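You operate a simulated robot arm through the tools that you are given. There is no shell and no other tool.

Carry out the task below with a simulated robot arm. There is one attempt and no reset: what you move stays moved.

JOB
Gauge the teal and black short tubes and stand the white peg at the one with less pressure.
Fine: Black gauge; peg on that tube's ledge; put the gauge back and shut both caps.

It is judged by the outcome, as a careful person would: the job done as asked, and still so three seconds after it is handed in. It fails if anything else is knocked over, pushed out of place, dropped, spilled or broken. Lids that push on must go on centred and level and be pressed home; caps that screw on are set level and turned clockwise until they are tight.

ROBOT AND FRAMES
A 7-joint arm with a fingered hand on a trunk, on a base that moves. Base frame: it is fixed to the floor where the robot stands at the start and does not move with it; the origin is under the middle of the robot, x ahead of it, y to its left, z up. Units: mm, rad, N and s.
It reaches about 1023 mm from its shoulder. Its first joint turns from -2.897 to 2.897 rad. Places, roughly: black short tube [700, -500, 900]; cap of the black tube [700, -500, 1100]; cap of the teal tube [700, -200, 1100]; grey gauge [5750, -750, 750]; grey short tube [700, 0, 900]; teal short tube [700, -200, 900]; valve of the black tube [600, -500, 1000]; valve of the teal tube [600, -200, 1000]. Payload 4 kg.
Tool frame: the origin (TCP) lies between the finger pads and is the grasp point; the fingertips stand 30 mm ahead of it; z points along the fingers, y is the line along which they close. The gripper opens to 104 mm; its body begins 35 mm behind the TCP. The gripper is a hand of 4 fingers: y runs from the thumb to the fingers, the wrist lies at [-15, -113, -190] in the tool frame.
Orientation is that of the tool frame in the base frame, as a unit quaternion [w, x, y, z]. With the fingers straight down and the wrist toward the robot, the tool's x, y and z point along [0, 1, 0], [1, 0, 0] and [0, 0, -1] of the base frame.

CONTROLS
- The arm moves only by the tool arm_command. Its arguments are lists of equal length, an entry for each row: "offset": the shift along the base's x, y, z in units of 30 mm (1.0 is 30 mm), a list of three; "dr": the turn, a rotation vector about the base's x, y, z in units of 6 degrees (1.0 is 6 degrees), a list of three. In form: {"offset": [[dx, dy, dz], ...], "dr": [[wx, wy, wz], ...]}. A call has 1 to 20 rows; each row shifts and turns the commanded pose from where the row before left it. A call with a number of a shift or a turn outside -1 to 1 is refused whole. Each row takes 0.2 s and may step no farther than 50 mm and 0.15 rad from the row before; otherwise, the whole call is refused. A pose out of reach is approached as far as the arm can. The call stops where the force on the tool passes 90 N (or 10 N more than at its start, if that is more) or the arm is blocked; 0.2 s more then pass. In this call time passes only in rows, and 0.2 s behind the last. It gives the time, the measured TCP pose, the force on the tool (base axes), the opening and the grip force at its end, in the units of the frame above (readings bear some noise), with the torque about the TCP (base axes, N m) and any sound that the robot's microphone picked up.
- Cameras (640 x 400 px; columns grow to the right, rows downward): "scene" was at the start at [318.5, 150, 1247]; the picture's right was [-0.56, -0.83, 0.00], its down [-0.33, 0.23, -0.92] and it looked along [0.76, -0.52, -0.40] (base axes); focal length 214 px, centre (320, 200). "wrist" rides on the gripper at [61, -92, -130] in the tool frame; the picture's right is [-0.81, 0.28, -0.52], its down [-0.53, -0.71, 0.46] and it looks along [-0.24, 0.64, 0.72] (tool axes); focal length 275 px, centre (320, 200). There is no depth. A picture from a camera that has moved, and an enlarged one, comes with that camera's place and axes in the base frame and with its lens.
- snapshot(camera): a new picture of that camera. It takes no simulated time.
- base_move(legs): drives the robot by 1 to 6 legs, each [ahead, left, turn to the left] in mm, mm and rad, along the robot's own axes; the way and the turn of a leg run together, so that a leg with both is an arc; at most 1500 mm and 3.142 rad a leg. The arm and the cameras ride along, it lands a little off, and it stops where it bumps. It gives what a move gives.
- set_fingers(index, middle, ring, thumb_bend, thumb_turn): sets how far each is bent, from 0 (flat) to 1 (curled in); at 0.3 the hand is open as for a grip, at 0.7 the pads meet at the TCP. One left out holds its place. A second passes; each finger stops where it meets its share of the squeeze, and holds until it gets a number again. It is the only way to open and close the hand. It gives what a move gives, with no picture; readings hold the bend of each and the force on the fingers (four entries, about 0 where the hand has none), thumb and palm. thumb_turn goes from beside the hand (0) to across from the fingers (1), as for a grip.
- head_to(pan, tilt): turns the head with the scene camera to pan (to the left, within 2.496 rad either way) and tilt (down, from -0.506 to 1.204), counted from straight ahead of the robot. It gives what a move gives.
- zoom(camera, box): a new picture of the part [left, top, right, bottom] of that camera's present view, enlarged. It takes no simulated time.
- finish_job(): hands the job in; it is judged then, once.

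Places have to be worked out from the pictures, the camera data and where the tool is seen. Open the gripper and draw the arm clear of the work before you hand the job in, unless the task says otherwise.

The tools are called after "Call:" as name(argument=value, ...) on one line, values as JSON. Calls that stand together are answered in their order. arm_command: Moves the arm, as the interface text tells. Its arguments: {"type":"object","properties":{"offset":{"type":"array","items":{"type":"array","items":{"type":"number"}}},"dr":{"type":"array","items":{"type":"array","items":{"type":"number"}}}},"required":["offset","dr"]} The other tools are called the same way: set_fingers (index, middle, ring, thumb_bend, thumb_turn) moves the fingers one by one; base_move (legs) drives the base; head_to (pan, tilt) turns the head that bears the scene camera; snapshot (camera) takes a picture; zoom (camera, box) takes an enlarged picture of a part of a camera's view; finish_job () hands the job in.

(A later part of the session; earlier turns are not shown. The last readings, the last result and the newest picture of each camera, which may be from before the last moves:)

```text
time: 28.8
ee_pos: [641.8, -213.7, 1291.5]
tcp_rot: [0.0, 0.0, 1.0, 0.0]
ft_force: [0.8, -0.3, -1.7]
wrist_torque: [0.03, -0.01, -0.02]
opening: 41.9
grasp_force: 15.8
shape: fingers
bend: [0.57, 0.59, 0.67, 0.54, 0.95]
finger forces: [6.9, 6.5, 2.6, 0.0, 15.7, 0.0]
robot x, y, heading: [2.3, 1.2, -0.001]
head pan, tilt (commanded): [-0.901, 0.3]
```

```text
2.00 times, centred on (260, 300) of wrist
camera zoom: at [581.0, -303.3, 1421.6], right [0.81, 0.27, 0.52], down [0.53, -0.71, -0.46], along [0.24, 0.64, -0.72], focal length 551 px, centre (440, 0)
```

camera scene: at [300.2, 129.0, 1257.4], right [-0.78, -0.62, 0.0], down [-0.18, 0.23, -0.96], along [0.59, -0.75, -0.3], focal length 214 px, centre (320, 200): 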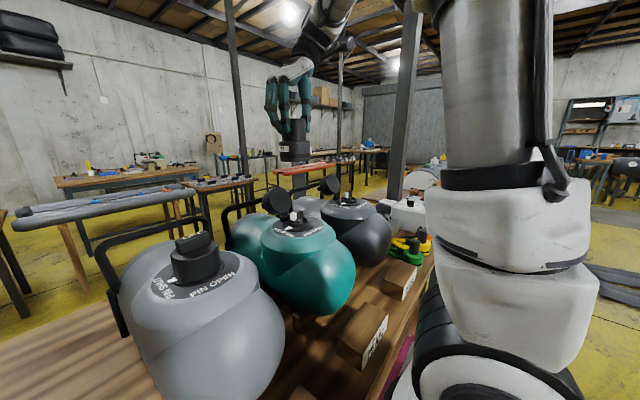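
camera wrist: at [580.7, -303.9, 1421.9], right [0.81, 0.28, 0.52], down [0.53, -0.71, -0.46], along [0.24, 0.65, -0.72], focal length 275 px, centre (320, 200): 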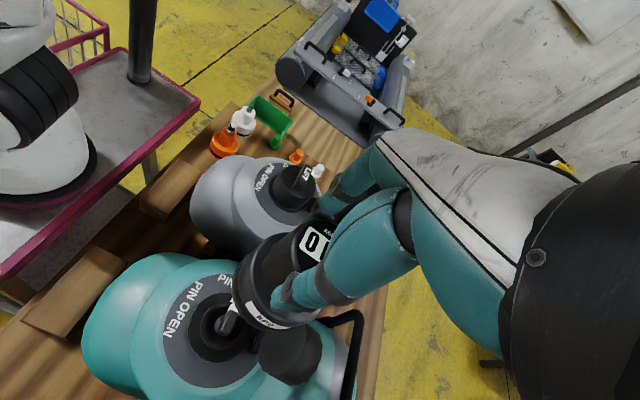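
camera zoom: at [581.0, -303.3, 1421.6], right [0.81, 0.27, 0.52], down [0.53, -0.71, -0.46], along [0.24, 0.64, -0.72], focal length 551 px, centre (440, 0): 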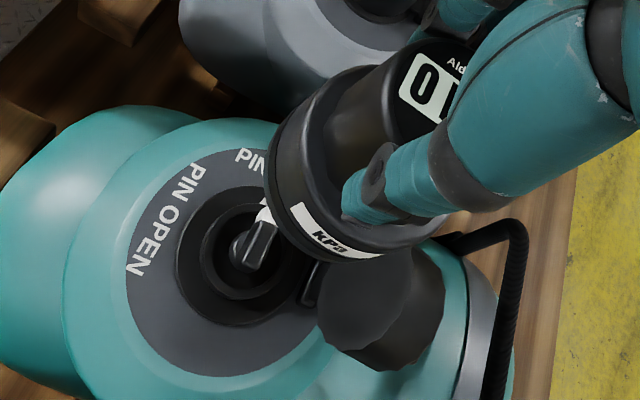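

I'll take finer zooms of the gauge from the scene camera to settle its lateral position.

Call:
zoom(camera="scene", box=[260, 100, 330, 170])

Call:
zoom(camera="scene", box=[270, 195, 340, 255])

```text
5.71 times, centred on (295, 135) of scene
camera zoom: at [300.2, 129.0, 1257.4], right [-0.78, -0.62, 0.0], down [-0.18, 0.23, -0.96], along [0.59, -0.75, -0.3], focal length 1226 px, centre (463, 571)
```

zoom: 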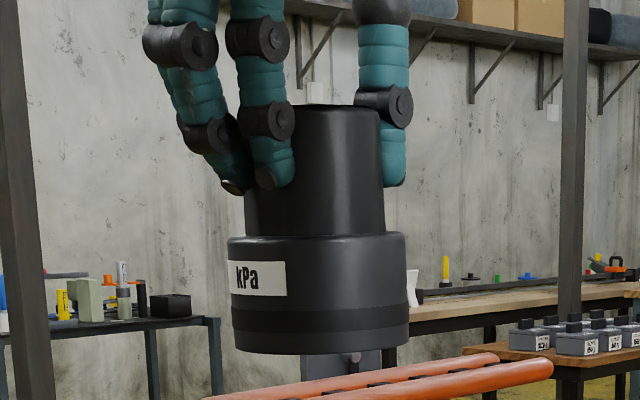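

```text
6.67 times, centred on (305, 225) of scene
camera zoom: at [300.2, 129.0, 1257.4], right [-0.78, -0.62, 0.0], down [-0.18, 0.23, -0.96], along [0.59, -0.75, -0.3], focal length 1430 px, centre (420, 33)
```

zoom: 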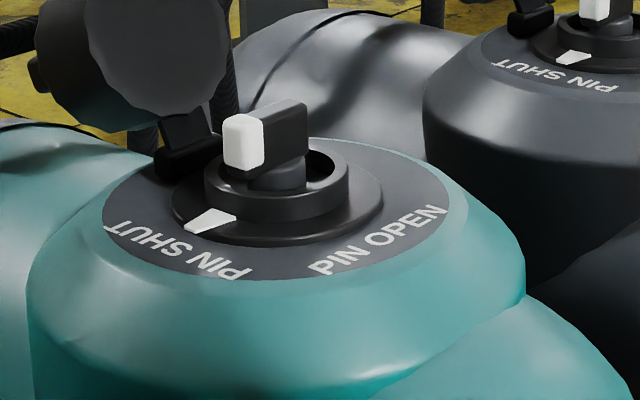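

The gauge hangs vertical above teal. I'll lower it to just above the pin and nudge it ~+5 mm x, −3 mm y, then servo visually from both cameras.

Call:
arm_command(offset=[[0.17, -0.1, -1], [0, 0, -1], [0, 0, -1], [0, 0, -0.9]], dr=[[0, 0, 0], [0, 0, 0], [0, 0, 0], [0, 0, 0]])

Call:
head_to(pan=-0.8, tilt=0.4)

Call:
snapshot(camera="scene")

Call:
zoom(camera="wrist", box=[180, 220, 340, 340])

```text
time: 29.8
ee_pos: [646.3, -216.4, 1173.1]
tcp_rot: [0.0, 0.0, 1.0, 0.0]
ft_force: [-1.0, 0.3, -1.5]
wrist_torque: [-0.01, 0.02, 0.0]
opening: 42.0
grasp_force: 16.1
shape: fingers
bend: [0.57, 0.59, 0.67, 0.54, 0.95]
finger forces: [6.8, 6.5, 2.4, 0.0, 15.7, 0.0]
robot x, y, heading: [1.4, -2.0, -0.003]
head pan, tilt (commanded): [-0.901, 0.3]
```

```text
time: 30.5
ee_pos: [647.9, -215.8, 1174.5]
tcp_rot: [0.0, 0.001, 1.0, 0.0]
ft_force: [0.5, 0.7, -1.1]
wrist_torque: [0.02, 0.03, 0.0]
opening: 42.0
grasp_force: 15.8
shape: fingers
bend: [0.57, 0.59, 0.67, 0.54, 0.95]
finger forces: [6.8, 6.5, 2.5, 0.0, 15.6, 0.0]
robot x, y, heading: [-0.9, 4.9, 0.0]
head pan, tilt (commanded): [-0.799, 0.4]
```

```text
taken
camera scene: at [306.7, 135.7, 1248.2], right [-0.72, -0.7, 0.0], down [-0.27, 0.28, -0.92], along [0.64, -0.66, -0.39], focal length 214 px, centre (320, 200)
```

scene: 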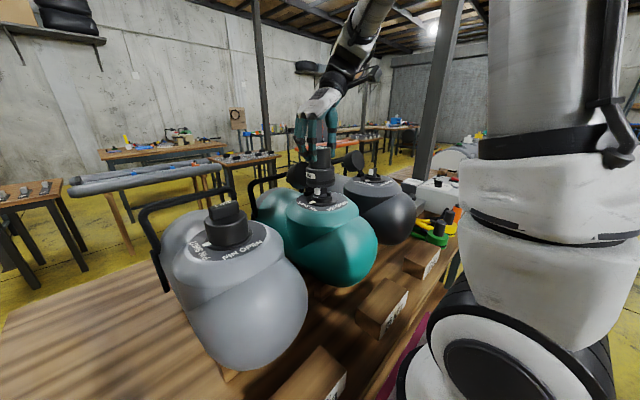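

```text
3.33 times, centred on (260, 280) of wrist
camera zoom: at [586.5, -306.3, 1304.1], right [0.81, 0.28, 0.52], down [0.53, -0.71, -0.46], along [0.24, 0.64, -0.72], focal length 918 px, centre (520, -67)
```

zoom: 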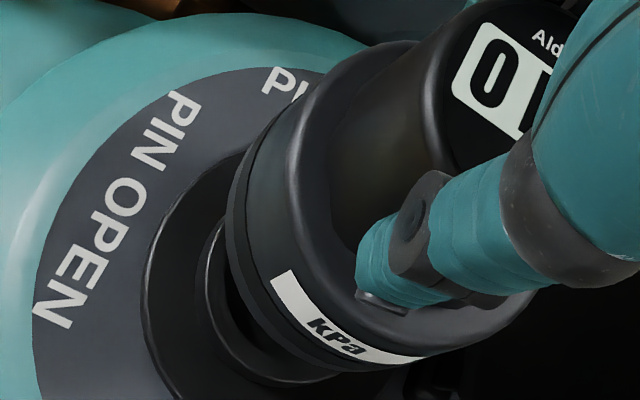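

Call:
zoom(camera="scene", box=[285, 140, 355, 215])

Call:
snapshot(camera="wrist")

```text
5.33 times, centred on (320, 178) of scene
camera zoom: at [306.7, 135.7, 1248.2], right [-0.72, -0.7, 0.0], down [-0.27, 0.28, -0.92], along [0.64, -0.66, -0.39], focal length 1144 px, centre (320, 320)
```

zoom: 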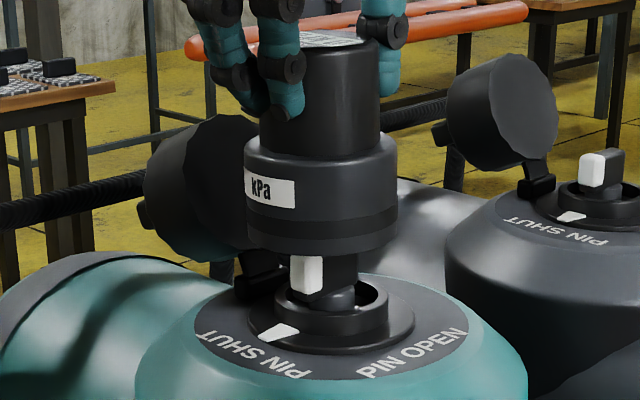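

```text
taken
camera wrist: at [586.5, -306.3, 1304.1], right [0.81, 0.28, 0.52], down [0.53, -0.71, -0.46], along [0.24, 0.64, -0.72], focal length 275 px, centre (320, 200)
```

wrist: 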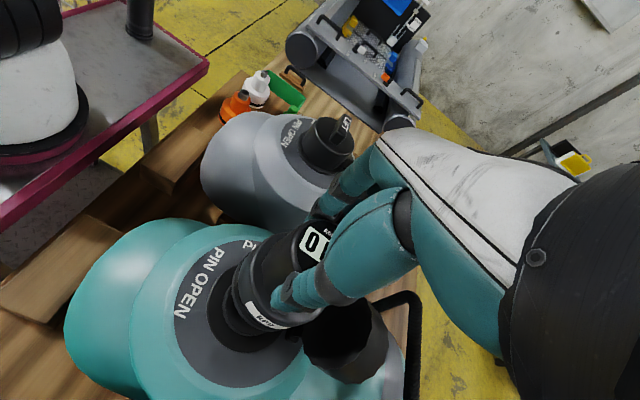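

Refined: the gauge is ~86 mm tall with its bottom ~91 mm below the TCP, currently right above the pin, and offset from the ring by about [+1.5,+4.6] mm. I'll correct that and check again.

Call:
arm_command(offset=[[-0.05, -0.153, 0]], dr=[[0, 0, 0]])

Call:
zoom(camera="scene", box=[285, 140, 355, 215])

Call:
zoom(camera="wrist", box=[180, 220, 340, 340])

```text
time: 30.9
ee_pos: [646.3, -220.5, 1174.6]
tcp_rot: [0.001, 0.0, 1.0, 0.0]
ft_force: [-0.3, -0.2, -1.4]
wrist_torque: [-0.01, 0.0, 0.01]
opening: 42.1
grasp_force: 15.6
shape: fingers
bend: [0.57, 0.59, 0.67, 0.54, 0.95]
finger forces: [6.8, 6.5, 2.6, 0.0, 15.6, 0.0]
robot x, y, heading: [-0.6, 2.1, -0.002]
head pan, tilt (commanded): [-0.799, 0.4]
```

```text
5.33 times, centred on (320, 178) of scene
camera zoom: at [306.7, 135.7, 1248.2], right [-0.72, -0.7, 0.0], down [-0.27, 0.28, -0.92], along [0.64, -0.66, -0.39], focal length 1144 px, centre (320, 320)
```

zoom: 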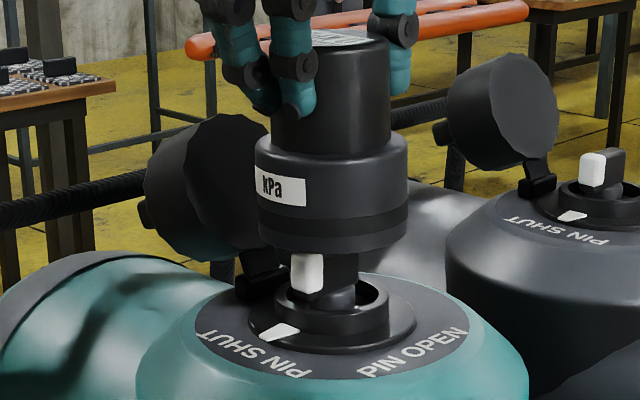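

```text
3.33 times, centred on (260, 280) of wrist
camera zoom: at [584.7, -310.9, 1304.1], right [0.81, 0.27, 0.52], down [0.53, -0.71, -0.46], along [0.24, 0.64, -0.72], focal length 918 px, centre (520, -67)
```

zoom: 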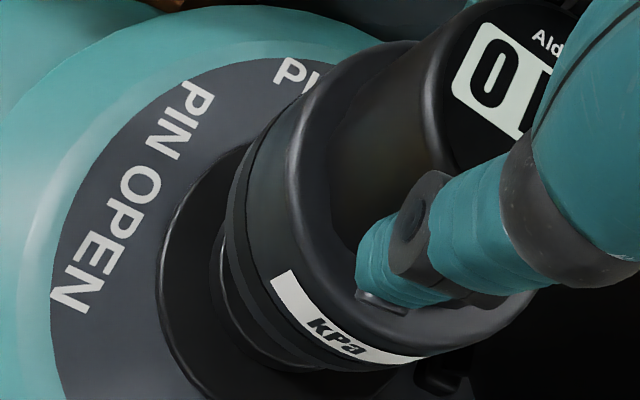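

Lateral alignment from the scene camera is now within ~1 mm. I'll verify the other direction with a larger wrist zoom including the collar's lower edge.

Call:
zoom(camera="wrist", box=[180, 240, 340, 380])

Call:
zoom(camera="scene", box=[300, 165, 350, 205])

```text
2.86 times, centred on (260, 310) of wrist
camera zoom: at [584.7, -310.9, 1304.1], right [0.81, 0.27, 0.52], down [0.53, -0.71, -0.46], along [0.24, 0.64, -0.72], focal length 786 px, centre (491, -114)
```

zoom: 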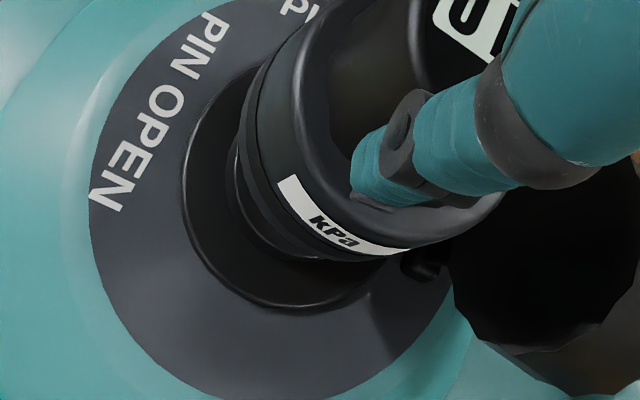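

```text
10.00 times, centred on (325, 185) of scene
camera zoom: at [306.7, 135.7, 1248.2], right [-0.72, -0.7, 0.0], down [-0.27, 0.28, -0.92], along [0.64, -0.66, -0.39], focal length 2145 px, centre (270, 350)
```

zoom: 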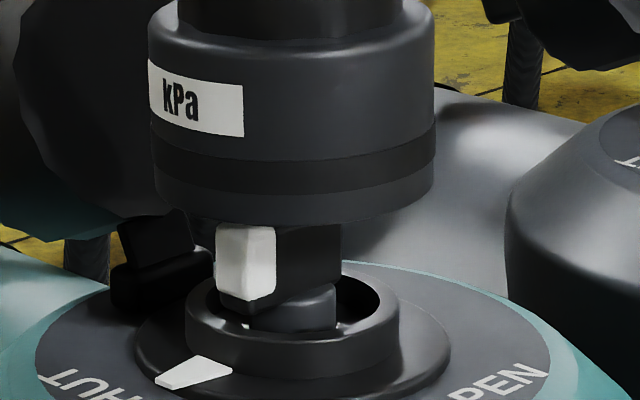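

Combining both wrist views and the scene, the ring centre is about [650,-227.6], so I need another [+2.2,−2.0] mm. I'll apply it and lower 20 mm so the pin enters the gauge's bore, then check.

Call:
arm_command(offset=[[0.073, -0.067, 0], [0, 0, -0.3], [0, 0, -0.3]], dr=[[0, 0, 0], [0, 0, 0], [0, 0, 0]])

Call:
zoom(camera="scene", box=[300, 165, 350, 205])

Call:
zoom(camera="wrist", box=[180, 240, 340, 380])

```text
time: 31.7
ee_pos: [648.6, -223.2, 1156.4]
tcp_rot: [-0.001, 0.0, 1.0, -0.001]
ft_force: [0.6, -0.7, -2.3]
wrist_torque: [0.0, -0.01, 0.01]
opening: 42.1
grasp_force: 15.9
shape: fingers
bend: [0.57, 0.59, 0.67, 0.54, 0.95]
finger forces: [6.9, 6.4, 2.6, 0.1, 15.7, 0.1]
robot x, y, heading: [0.6, -5.2, 0.001]
head pan, tilt (commanded): [-0.799, 0.4]
```

```text
10.00 times, centred on (325, 185) of scene
camera zoom: at [306.7, 135.7, 1248.2], right [-0.72, -0.7, 0.0], down [-0.27, 0.28, -0.92], along [0.64, -0.66, -0.39], focal length 2145 px, centre (270, 350)
```

zoom: 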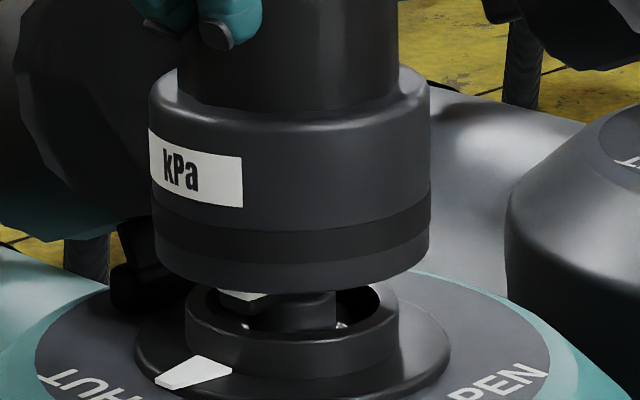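

```text
2.86 times, centred on (260, 310) of wrist
camera zoom: at [587.0, -312.7, 1286.3], right [0.81, 0.28, 0.52], down [0.53, -0.71, -0.46], along [0.24, 0.64, -0.72], focal length 786 px, centre (491, -114)
```

zoom: 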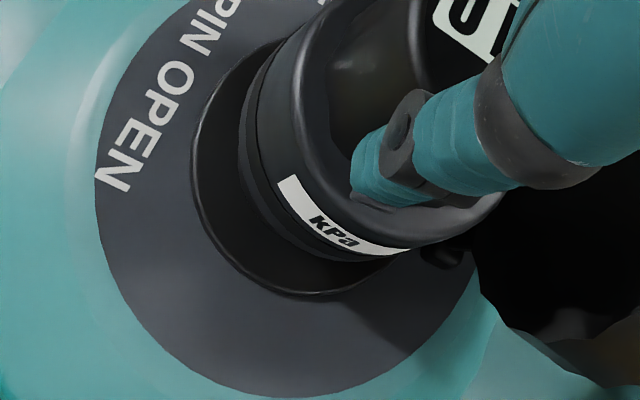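

Alignment now matches within ~1 mm in both views and the pin is inside the bore. I'll lower in small steps until contact with the collar.

Call:
arm_command(offset=[[0, 0, -0.25], [0, 0, -0.25]], dr=[[0, 0, 0], [0, 0, 0]])

Call:
zoom(camera="scene", box=[300, 165, 350, 205])

```text
time: 32.3
ee_pos: [646.6, -221.5, 1141.0]
tcp_rot: [0.0, 0.0, 1.0, 0.0]
ft_force: [-0.4, -0.3, -2.0]
wrist_torque: [-0.01, 0.01, -0.01]
opening: 42.2
grasp_force: 16.0
shape: fingers
bend: [0.57, 0.59, 0.67, 0.54, 0.95]
finger forces: [6.7, 6.5, 2.5, 0.0, 15.6, 0.1]
robot x, y, heading: [1.2, 1.5, -0.001]
head pan, tilt (commanded): [-0.799, 0.4]
```

```text
10.00 times, centred on (325, 185) of scene
camera zoom: at [306.7, 135.7, 1248.2], right [-0.72, -0.7, 0.0], down [-0.27, 0.28, -0.92], along [0.64, -0.66, -0.39], focal length 2145 px, centre (270, 350)
```

zoom: 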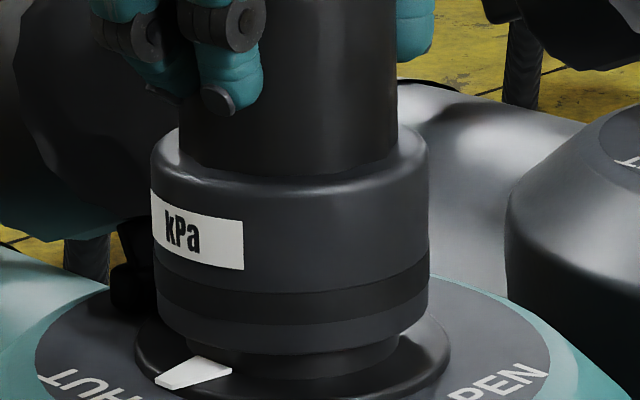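

No contact yet and still centred. Lowering further in 4–5 mm steps.

Call:
arm_command(offset=[[0, 0, -0.15], [0, 0, -0.1]], dr=[[0, 0, 0], [0, 0, 0]])

Call:
zoom(camera="scene", box=[300, 165, 350, 205])

```text
time: 32.9
ee_pos: [647.6, -222.6, 1133.0]
tcp_rot: [0.0, 0.0, 1.0, 0.0]
ft_force: [-0.9, 0.5, -2.4]
wrist_torque: [0.02, 0.03, -0.01]
opening: 41.9
grasp_force: 15.9
shape: fingers
bend: [0.57, 0.59, 0.67, 0.54, 0.95]
finger forces: [6.8, 6.6, 2.4, 0.0, 15.6, 0.0]
robot x, y, heading: [-0.8, -3.3, 0.003]
head pan, tilt (commanded): [-0.799, 0.4]
```

```text
10.00 times, centred on (325, 185) of scene
camera zoom: at [306.7, 135.7, 1248.2], right [-0.72, -0.7, 0.0], down [-0.27, 0.28, -0.92], along [0.64, -0.66, -0.39], focal length 2145 px, centre (270, 350)
```

zoom: 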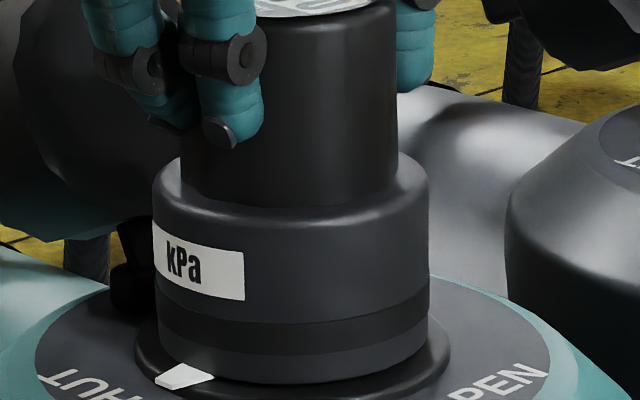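

The gauge has slipped over the ring with no resistance; nearly on the collar. Continue with small steps until force rises.

Call:
arm_command(offset=[[0, 0, -0.07], [0, 0, -0.07]], dr=[[0, 0, 0], [0, 0, 0]])

Call:
zoom(camera="scene", box=[300, 165, 350, 205])

```text
time: 33.5
ee_pos: [646.7, -222.6, 1131.2]
tcp_rot: [0.001, 0.0, 1.0, -0.001]
ft_force: [-3.6, -1.0, 17.3]
wrist_torque: [0.04, -0.04, 0.06]
opening: 42.3
grasp_force: 17.7
shape: fingers
bend: [0.57, 0.6, 0.67, 0.54, 0.95]
finger forces: [7.2, 7.0, 2.4, 0.1, 18.8, 0.1]
robot x, y, heading: [1.8, -0.5, -0.001]
head pan, tilt (commanded): [-0.799, 0.4]
```

```text
10.00 times, centred on (325, 185) of scene
camera zoom: at [306.1, 135.8, 1248.3], right [-0.72, -0.7, 0.0], down [-0.27, 0.28, -0.92], along [0.64, -0.66, -0.39], focal length 2145 px, centre (270, 350)
```

zoom: 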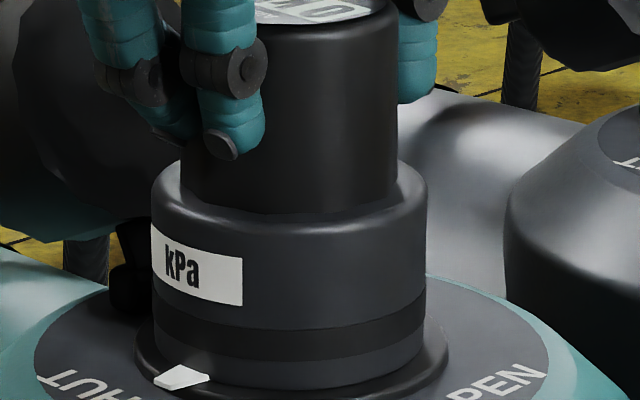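

Contact at 17 N. Let me look at the readout on top from the scene camera.

Call:
zoom(camera="scene", box=[310, 152, 350, 177])

Call:
zoom(camera="wrist", box=[260, 200, 380, 290])

```text
16.00 times, centred on (330, 164) of scene
camera zoom: at [306.1, 135.8, 1248.3], right [-0.72, -0.7, 0.0], down [-0.27, 0.28, -0.92], along [0.64, -0.66, -0.39], focal length 3432 px, centre (160, 768)
```

zoom: 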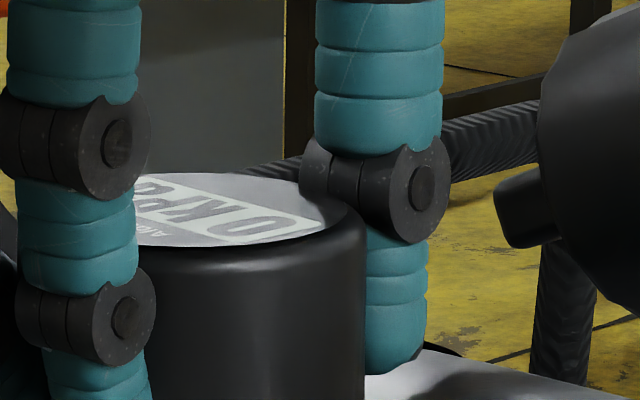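

```text
4.44 times, centred on (320, 245) of wrist
camera zoom: at [586.2, -313.0, 1260.5], right [0.81, 0.27, 0.52], down [0.53, -0.71, -0.45], along [0.24, 0.64, -0.72], focal length 1224 px, centre (320, 0)
```

zoom: 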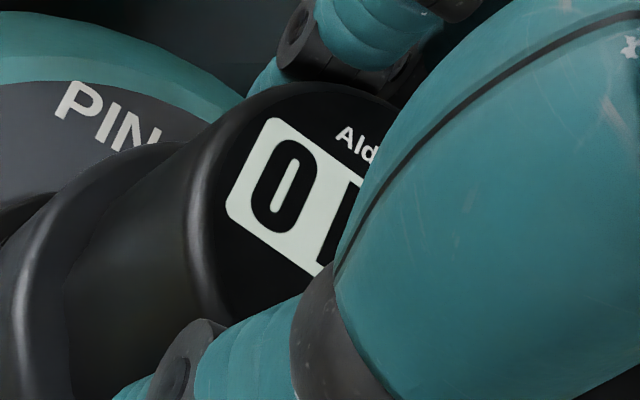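

Display still shows 0; it likely needs pressing down to seal. I'll press a bit more and look again.

Call:
arm_command(offset=[[0, 0, -0.07], [0, 0, -0.07]], dr=[[0, 0, 0], [0, 0, 0]])

Call:
zoom(camera="wrist", box=[260, 200, 380, 290])

Call:
zoom(camera="scene", box=[300, 150, 350, 205])

```text
time: 34.1
ee_pos: [646.8, -222.5, 1126.7]
tcp_rot: [0.002, 0.0, 1.0, -0.001]
ft_force: [-1.0, 2.3, 26.3]
wrist_torque: [0.2, -0.07, 0.01]
opening: 41.9
grasp_force: 18.1
shape: fingers
bend: [0.57, 0.6, 0.68, 0.55, 0.94]
finger forces: [7.9, 8.5, 3.5, 0.0, 16.8, 0.0]
robot x, y, heading: [-0.8, -0.3, -0.001]
head pan, tilt (commanded): [-0.799, 0.4]
```

```text
4.44 times, centred on (320, 245) of wrist
camera zoom: at [586.2, -312.6, 1256.3], right [0.81, 0.28, 0.52], down [0.53, -0.71, -0.45], along [0.25, 0.64, -0.72], focal length 1224 px, centre (320, 0)
```

zoom: 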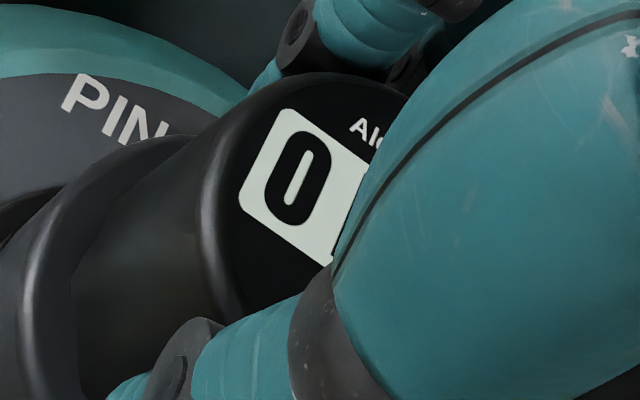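

```text
7.27 times, centred on (325, 178) of scene
camera zoom: at [306.0, 136.1, 1248.4], right [-0.72, -0.7, 0.0], down [-0.27, 0.28, -0.92], along [0.64, -0.66, -0.39], focal length 1560 px, centre (284, 364)
```

zoom: 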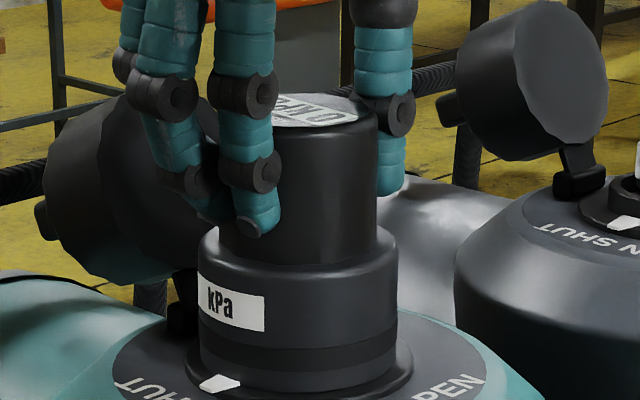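

The gauge sits on the collar but the fingers slid ~4 mm down its body at 26 N. The fingertips are close to the flange shoulder; pressing slightly further lets them push on the shoulder squarely.

Call:
arm_command(offset=[[0, 0, -0.1], [0, 0, -0.1]], dr=[[0, 0, 0], [0, 0, 0]])

Call:
zoom(camera="wrist", box=[260, 200, 380, 290])

Call:
zoom(camera="scene", box=[300, 150, 350, 205])

```text
time: 34.7
ee_pos: [647.9, -223.6, 1120.3]
tcp_rot: [0.001, 0.0, 1.0, 0.0]
ft_force: [-0.2, 1.7, 24.5]
wrist_torque: [0.21, -0.07, 0.0]
opening: 40.8
grasp_force: 17.8
shape: fingers
bend: [0.58, 0.6, 0.68, 0.56, 0.94]
finger forces: [7.5, 8.0, 3.7, 0.0, 16.4, 0.1]
robot x, y, heading: [1.4, 2.8, 0.001]
head pan, tilt (commanded): [-0.799, 0.4]
```

```text
4.44 times, centred on (320, 245) of wrist
camera zoom: at [586.1, -312.4, 1250.0], right [0.81, 0.28, 0.52], down [0.53, -0.71, -0.46], along [0.24, 0.64, -0.72], focal length 1224 px, centre (320, 0)
```

zoom: 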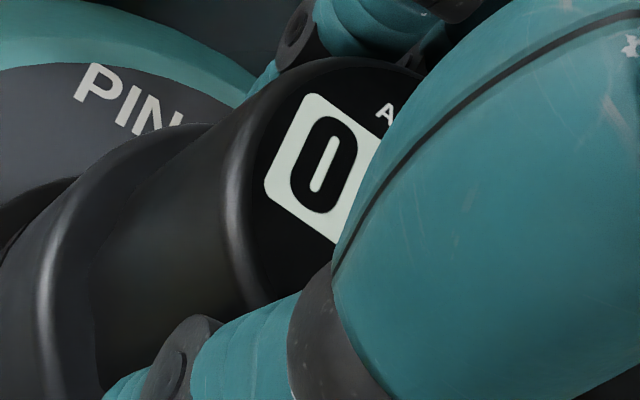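

```text
7.27 times, centred on (325, 178) of scene
camera zoom: at [306.1, 136.0, 1248.3], right [-0.72, -0.7, 0.0], down [-0.27, 0.28, -0.92], along [0.64, -0.66, -0.39], focal length 1560 px, centre (284, 364)
```

zoom: 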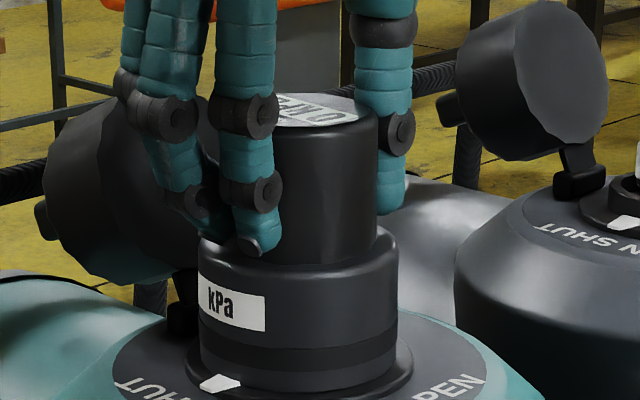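

Still sliding at ~25 N; the fingertips are about to reach the shoulder. Continue a few mm.

Call:
arm_command(offset=[[0, 0, -0.1], [0, 0, -0.07]], dr=[[0, 0, 0], [0, 0, 0]])

Call:
zoom(camera="wrist", box=[260, 200, 380, 290])

Call:
zoom(camera="scene", box=[300, 150, 350, 205])

```text
time: 35.3
ee_pos: [646.5, -222.2, 1115.6]
tcp_rot: [0.002, -0.001, 1.0, 0.0]
ft_force: [0.5, 2.4, 38.4]
wrist_torque: [0.53, -0.21, 0.03]
opening: 40.3
grasp_force: 25.3
shape: fingers
bend: [0.58, 0.59, 0.68, 0.56, 0.94]
finger forces: [7.3, 20.0, 3.4, 0.0, 18.3, 0.0]
robot x, y, heading: [0.4, -0.6, -0.002]
head pan, tilt (commanded): [-0.799, 0.4]
```

```text
4.44 times, centred on (320, 245) of wrist
camera zoom: at [585.8, -312.1, 1245.5], right [0.81, 0.27, 0.52], down [0.53, -0.71, -0.45], along [0.25, 0.64, -0.72], focal length 1224 px, centre (320, 0)
```

zoom: 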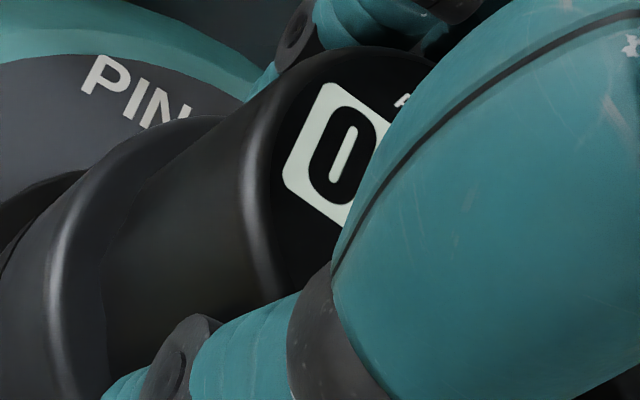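

```text
7.27 times, centred on (325, 178) of scene
camera zoom: at [305.7, 136.2, 1248.4], right [-0.72, -0.7, 0.0], down [-0.27, 0.28, -0.92], along [0.64, -0.66, -0.39], focal length 1560 px, centre (284, 364)
```

zoom: 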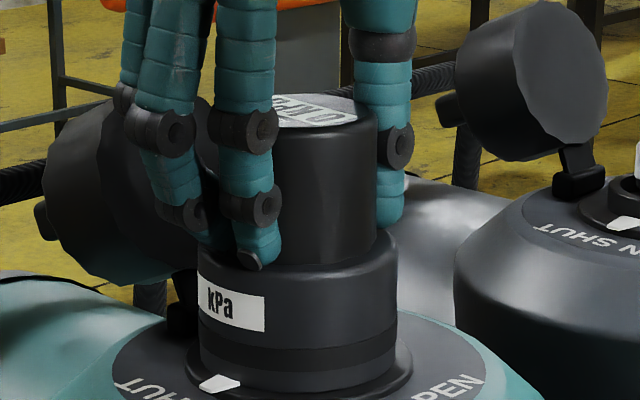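

The middle fingertip is on the shoulder at 38 N, still 0. I'll check whether the base is fully down on the collar.

Call:
zoom(camera="scene", box=[305, 182, 345, 212])

Call:
zoom(camera="wrist", box=[180, 220, 340, 360])

```text
13.33 times, centred on (325, 197) of scene
camera zoom: at [305.7, 136.2, 1248.4], right [-0.72, -0.7, 0.0], down [-0.27, 0.28, -0.92], along [0.64, -0.66, -0.39], focal length 2860 px, centre (253, 240)
```

zoom: 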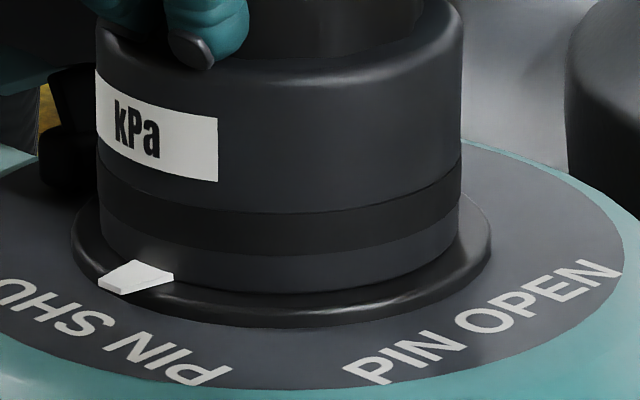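

```text
2.86 times, centred on (260, 290) of wrist
camera zoom: at [585.8, -312.1, 1245.5], right [0.81, 0.27, 0.52], down [0.53, -0.71, -0.45], along [0.25, 0.64, -0.72], focal length 786 px, centre (491, -57)
```

zoom: 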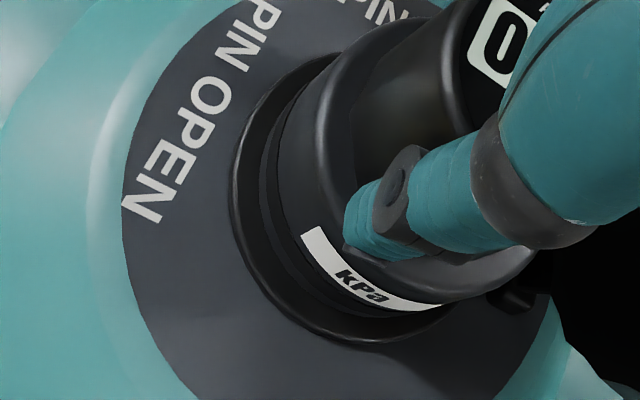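

It's physically on the collar. The gauge may need to be held pressed for a moment, so I'll hold this push for ~2 s and re-read.

Call:
arm_command(offset=[[0, 0, -0.03], [0, 0, 0], [0, 0, 0], [0, 0, 0], [0, 0, 0], [0, 0, 0], [0, 0, 0], [0, 0, 0], [0, 0, 0], [0, 0, 0]], dr=[[0, 0, 0], [0, 0, 0], [0, 0, 0], [0, 0, 0], [0, 0, 0], [0, 0, 0], [0, 0, 0], [0, 0, 0], [0, 0, 0], [0, 0, 0]])

Call:
zoom(camera="wrist", box=[260, 200, 380, 290])

Call:
zoom(camera="scene", box=[300, 150, 350, 205])

```text
time: 37.5
ee_pos: [647.2, -222.7, 1114.3]
tcp_rot: [0.002, 0.0, 1.0, -0.001]
ft_force: [3.4, 4.9, 61.1]
wrist_torque: [1.13, -0.2, 0.05]
opening: 40.4
grasp_force: 37.8
shape: fingers
bend: [0.58, 0.58, 0.68, 0.56, 0.94]
finger forces: [27.4, 24.8, 4.1, 0.1, 19.1, 0.0]
robot x, y, heading: [1.0, -2.9, -0.005]
head pan, tilt (commanded): [-0.799, 0.4]
```

```text
4.44 times, centred on (320, 245) of wrist
camera zoom: at [585.3, -311.8, 1244.9], right [0.81, 0.27, 0.52], down [0.53, -0.71, -0.45], along [0.25, 0.64, -0.72], focal length 1224 px, centre (320, 0)
```

zoom: 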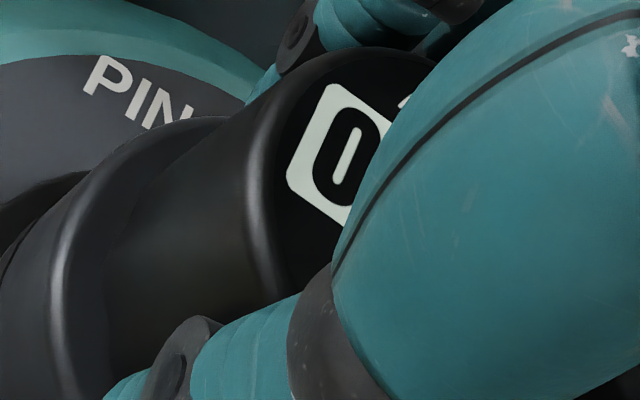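

```text
7.27 times, centred on (325, 178) of scene
camera zoom: at [305.2, 136.4, 1248.5], right [-0.72, -0.7, 0.0], down [-0.27, 0.28, -0.92], along [0.64, -0.66, -0.39], focal length 1560 px, centre (284, 364)
```

zoom: 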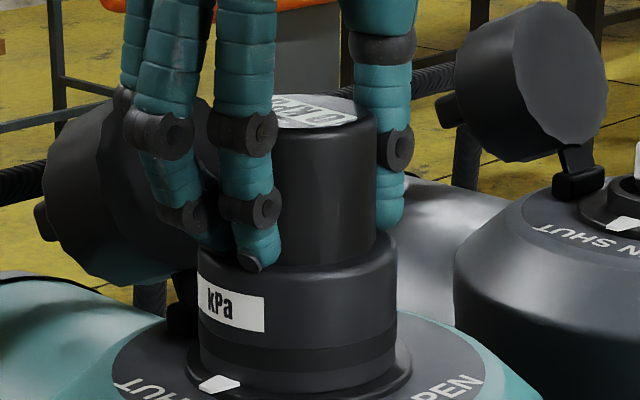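

Even at 61 N held for 2 s it reads 0, though the base is flush on the collar. These valves usually lock with a push-and-turn, so I'll ease the pressure and try a gentle clockwise twist (−30°) about the gauge axis, checking the display.

Call:
arm_command(offset=[[0, 0, 0.04], [0.026, 0, 0], [0.026, 0, 0], [0.026, 0, 0], [0.026, 0, 0], [0.026, 0, 0]], dr=[[0, 0, 0], [0, 0, -1], [0, 0, -1], [0, 0, -1], [0, 0, -1], [0, 0, -1]])

Call:
zoom(camera="wrist", box=[200, 180, 380, 300])

Call:
zoom(camera="scene", box=[300, 150, 350, 205])

```text
time: 38.9
ee_pos: [651.0, -220.7, 1115.4]
tcp_rot: [0.0, 0.26, 0.966, 0.0]
ft_force: [-5.8, 6.0, 34.0]
wrist_torque: [0.76, -0.13, 0.4]
opening: 40.6
grasp_force: 30.3
shape: fingers
bend: [0.58, 0.58, 0.67, 0.55, 0.96]
finger forces: [14.4, 25.2, 3.3, 0.0, 18.1, 0.1]
robot x, y, heading: [-1.5, -1.1, 0.002]
head pan, tilt (commanded): [-0.799, 0.4]
```

```text
3.33 times, centred on (290, 240) of wrist
camera zoom: at [551.7, -269.1, 1245.3], right [0.84, -0.17, 0.52], down [0.1, -0.88, -0.46], along [0.53, 0.44, -0.72], focal length 918 px, centre (420, 67)
```

zoom: 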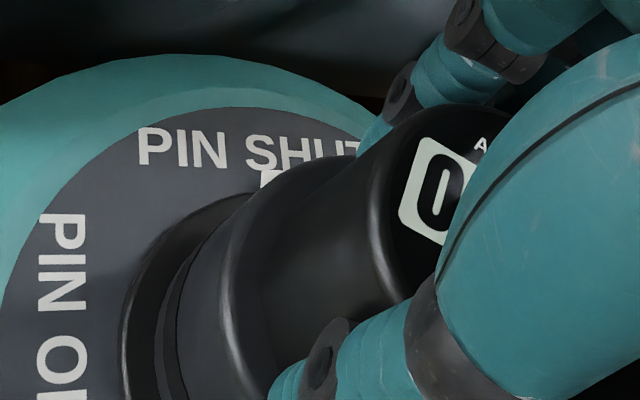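

```text
7.27 times, centred on (325, 178) of scene
camera zoom: at [305.5, 136.3, 1248.4], right [-0.72, -0.7, 0.0], down [-0.27, 0.28, -0.92], along [0.64, -0.66, -0.39], focal length 1560 px, centre (284, 364)
```

zoom: 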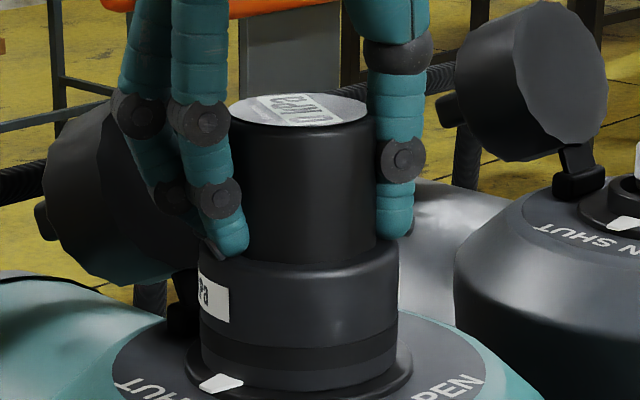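

The gauge turned freely with no change. I'll turn another 30° clockwise while holding ~30 N to rule out a longer bayonet turn.

Call:
arm_command(offset=[[0.024, 0.008, -0.02], [0.023, 0.01, 0], [0.022, 0.012, 0], [0.021, 0.014, 0], [0.02, 0.016, 0], [0, 0, 0]], dr=[[0, 0, -1], [0, 0, -1], [0, 0, -1], [0, 0, -1], [0, 0, -1], [0, 0, 0]])

Call:
zoom(camera="wrist", box=[200, 180, 380, 300])

Call:
zoom(camera="scene", box=[300, 150, 350, 205])

```text
time: 40.3
ee_pos: [654.6, -221.2, 1114.9]
tcp_rot: [0.001, 0.501, 0.866, 0.0]
ft_force: [-0.9, -0.4, 36.6]
wrist_torque: [0.51, -0.62, 0.52]
opening: 40.8
grasp_force: 33.5
shape: fingers
bend: [0.59, 0.58, 0.66, 0.55, 0.98]
finger forces: [15.8, 27.0, 4.6, 0.1, 20.0, 0.0]
robot x, y, heading: [0.7, -0.4, -0.001]
head pan, tilt (commanded): [-0.799, 0.4]
```

```text
3.33 times, centred on (290, 240) of wrist
camera zoom: at [544.1, -212.1, 1244.9], right [0.64, -0.56, 0.52], down [-0.35, -0.82, -0.46], along [0.68, 0.11, -0.72], focal length 918 px, centre (420, 67)
```

zoom: 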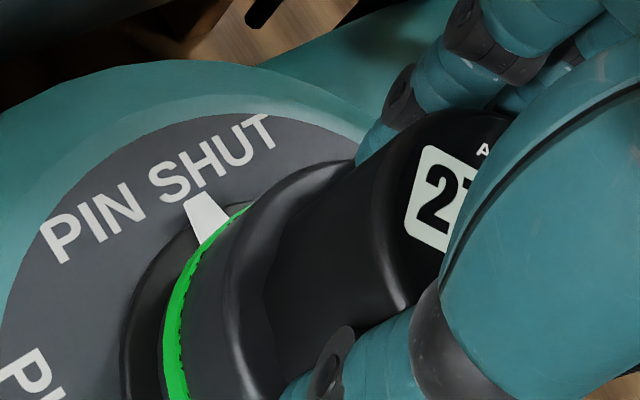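

```text
7.27 times, centred on (325, 178) of scene
camera zoom: at [305.8, 135.9, 1248.4], right [-0.72, -0.7, 0.0], down [-0.27, 0.28, -0.92], along [0.64, -0.66, -0.39], focal length 1560 px, centre (284, 364)
```

zoom: 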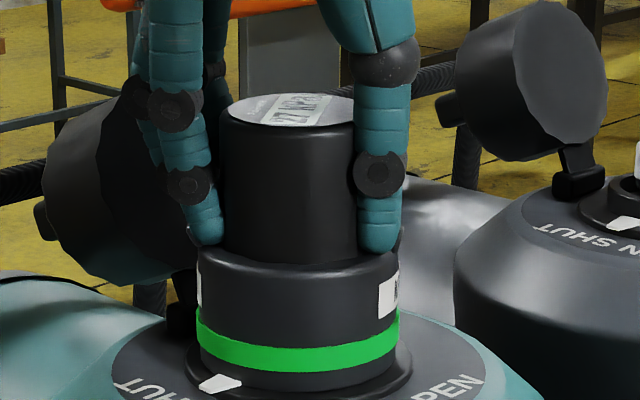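

The twist locked it: the band turned green and the display reads "2…". I'll zoom in to read the full value.

Call:
zoom(camera="scene", box=[310, 155, 340, 173])

Call:
zoom(camera="wrist", box=[300, 210, 360, 260])

```text
16.00 times, centred on (325, 164) of scene
camera zoom: at [305.8, 135.9, 1248.4], right [-0.72, -0.7, 0.0], down [-0.27, 0.28, -0.92], along [0.64, -0.66, -0.39], focal length 3432 px, centre (240, 776)
```

zoom: 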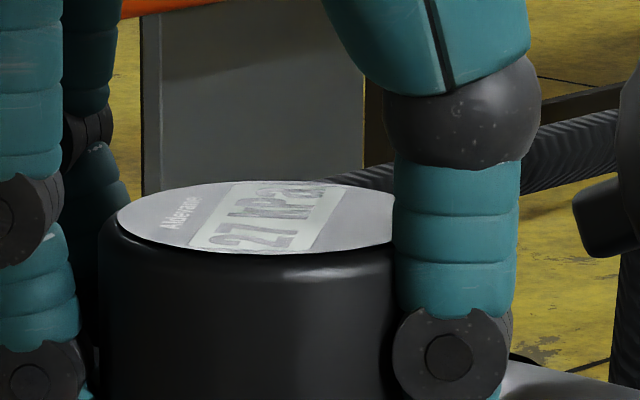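

```text
8.00 times, centred on (330, 235) of wrist
camera zoom: at [544.1, -212.1, 1244.9], right [0.64, -0.56, 0.52], down [-0.35, -0.82, -0.46], along [0.68, 0.11, -0.72], focal length 2202 px, centre (240, -80)
```

zoom: 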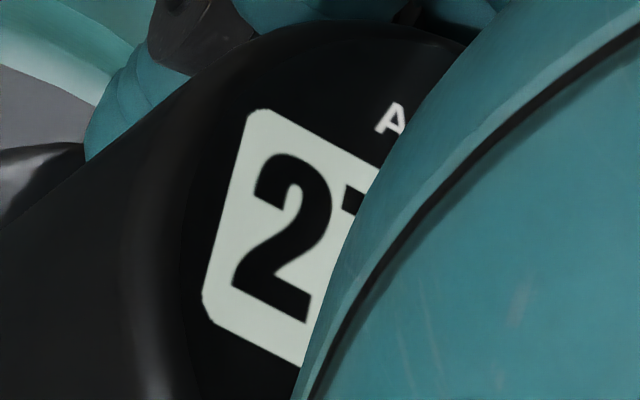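

It looks like 27 kPa. I'll zoom further to be certain of the second digit.

Call:
zoom(camera="scene", box=[316, 161, 334, 170])

Call:
zoom(camera="scene", box=[300, 175, 350, 205])

```text
16.00 times, centred on (325, 166) of scene
camera zoom: at [305.8, 135.9, 1248.4], right [-0.72, -0.7, 0.0], down [-0.27, 0.28, -0.92], along [0.64, -0.66, -0.39], focal length 3432 px, centre (240, 752)
```

zoom: 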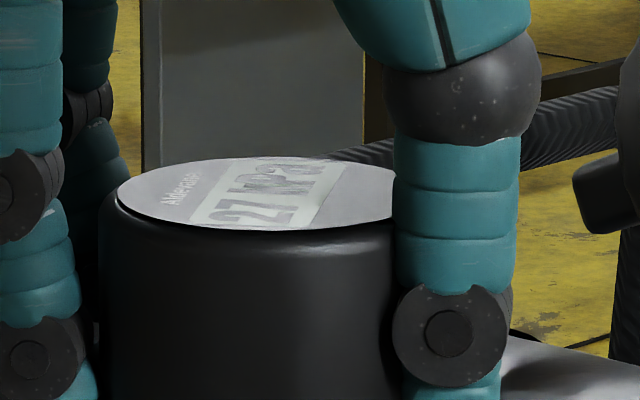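

```text
12.80 times, centred on (325, 190) of scene
camera zoom: at [305.8, 135.9, 1248.4], right [-0.72, -0.7, 0.0], down [-0.27, 0.28, -0.92], along [0.64, -0.66, -0.39], focal length 2745 px, centre (256, 328)
```

zoom: 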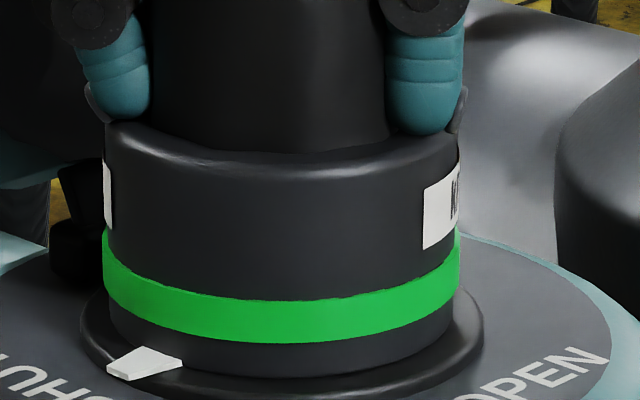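

Teal reads 27 kPa. Now I'll unlock by turning back counter-clockwise 60° along the same path and verify the band goes dark.

Call:
arm_command(offset=[[-0.02, -0.016, 0.02], [-0.021, -0.014, 0], [-0.022, -0.012, 0], [-0.023, -0.01, 0], [-0.024, -0.008, 0], [-0.026, 0, 0], [-0.026, 0, 0], [-0.026, 0, 0], [-0.026, 0, 0], [-0.026, 0, 0]], dr=[[0, 0, 1], [0, 0, 1], [0, 0, 1], [0, 0, 1], [0, 0, 1], [0, 0, 1], [0, 0, 1], [0, 0, 1], [0, 0, 1], [0, 0, 1]])

Call:
zoom(camera="scene", box=[300, 150, 350, 205])

Call:
zoom(camera="wrist", box=[200, 180, 380, 300])

```text
time: 42.5
ee_pos: [648.5, -223.9, 1114.9]
tcp_rot: [-0.001, -0.001, 1.0, 0.001]
ft_force: [9.3, 1.0, 36.1]
wrist_torque: [0.82, -0.58, -0.31]
opening: 40.3
grasp_force: 33.6
shape: fingers
bend: [0.58, 0.59, 0.68, 0.56, 0.93]
finger forces: [18.1, 27.3, 3.5, 0.0, 19.7, 0.0]
robot x, y, heading: [-1.7, -1.3, 0.0]
head pan, tilt (commanded): [-0.799, 0.4]
```

```text
7.27 times, centred on (325, 178) of scene
camera zoom: at [306.1, 136.0, 1248.3], right [-0.72, -0.7, 0.0], down [-0.27, 0.28, -0.92], along [0.64, -0.66, -0.39], focal length 1560 px, centre (284, 364)
```

zoom: 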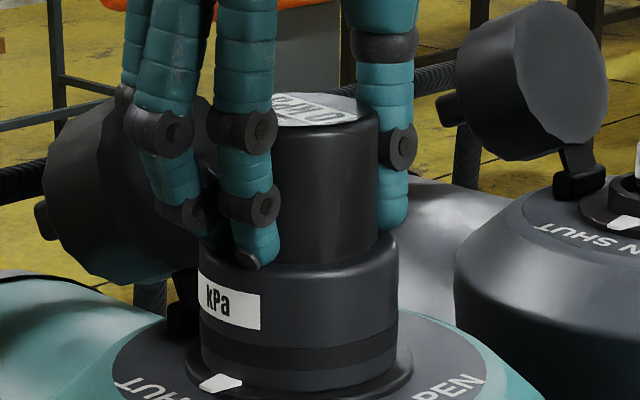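

```text
3.33 times, centred on (290, 240) of wrist
camera zoom: at [586.4, -312.5, 1245.1], right [0.81, 0.28, 0.52], down [0.53, -0.71, -0.45], along [0.24, 0.65, -0.72], focal length 918 px, centre (420, 67)
```

zoom: 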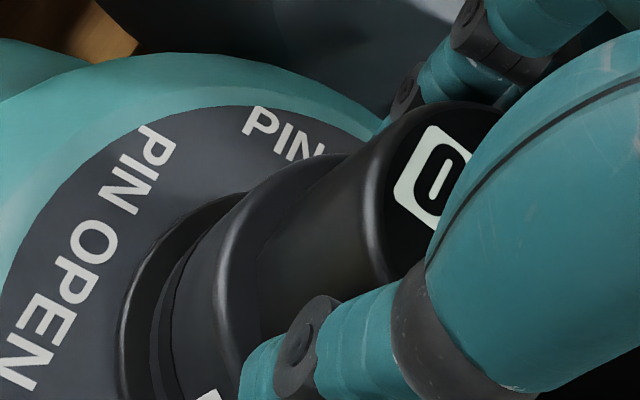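

Unlocked and the display is back to 0. I'll lift the gauge straight up, checking it comes along cleanly.

Call:
arm_command(offset=[[0, 0, 0.2], [0, 0, 0.3], [0, 0, 0.5], [0, 0, 1], [0, 0, 1], [0, 0, 1], [0, 0, 1], [0, 0, 1]], dr=[[0, 0, 0], [0, 0, 0], [0, 0, 0], [0, 0, 0], [0, 0, 0], [0, 0, 0], [0, 0, 0], [0, 0, 0]])

Call:
snapshot(camera="scene")

Call:
zoom(camera="scene", box=[280, 90, 370, 220])

```text
time: 44.3
ee_pos: [647.9, -221.9, 1294.4]
tcp_rot: [-0.001, 0.0, 1.0, 0.0]
ft_force: [-0.1, 0.7, -1.5]
wrist_torque: [-0.01, 0.03, -0.02]
opening: 40.1
grasp_force: 15.2
shape: fingers
bend: [0.58, 0.6, 0.67, 0.56, 0.95]
finger forces: [6.3, 6.9, 2.5, 0.1, 14.6, 0.1]
robot x, y, heading: [1.6, -0.5, -0.003]
head pan, tilt (commanded): [-0.799, 0.4]
```

```text
taken
camera scene: at [306.8, 135.6, 1248.2], right [-0.72, -0.7, 0.0], down [-0.27, 0.28, -0.92], along [0.64, -0.66, -0.39], focal length 214 px, centre (320, 200)
```

scene: 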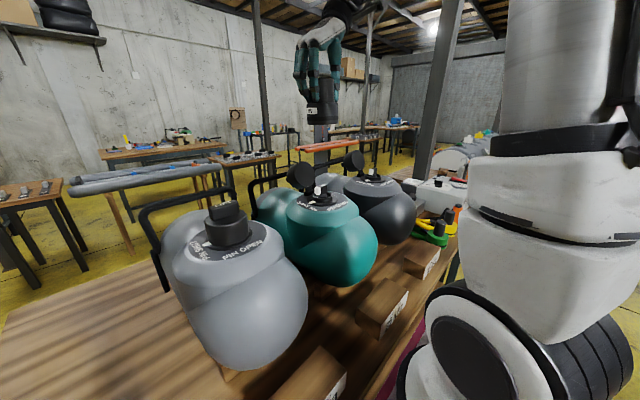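

```text
3.08 times, centred on (325, 155) of scene
camera zoom: at [306.8, 135.6, 1248.2], right [-0.72, -0.7, 0.0], down [-0.27, 0.28, -0.92], along [0.64, -0.66, -0.39], focal length 660 px, centre (305, 338)
```

zoom: 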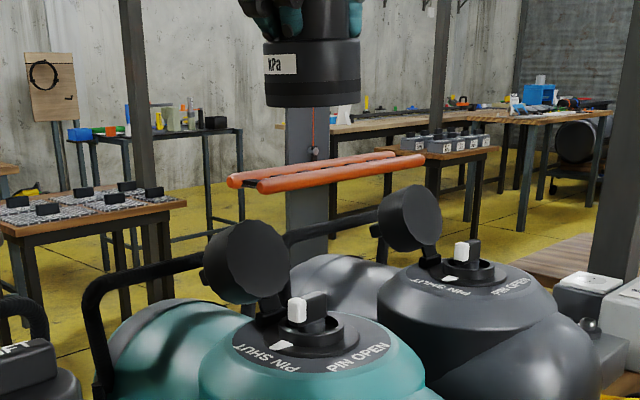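

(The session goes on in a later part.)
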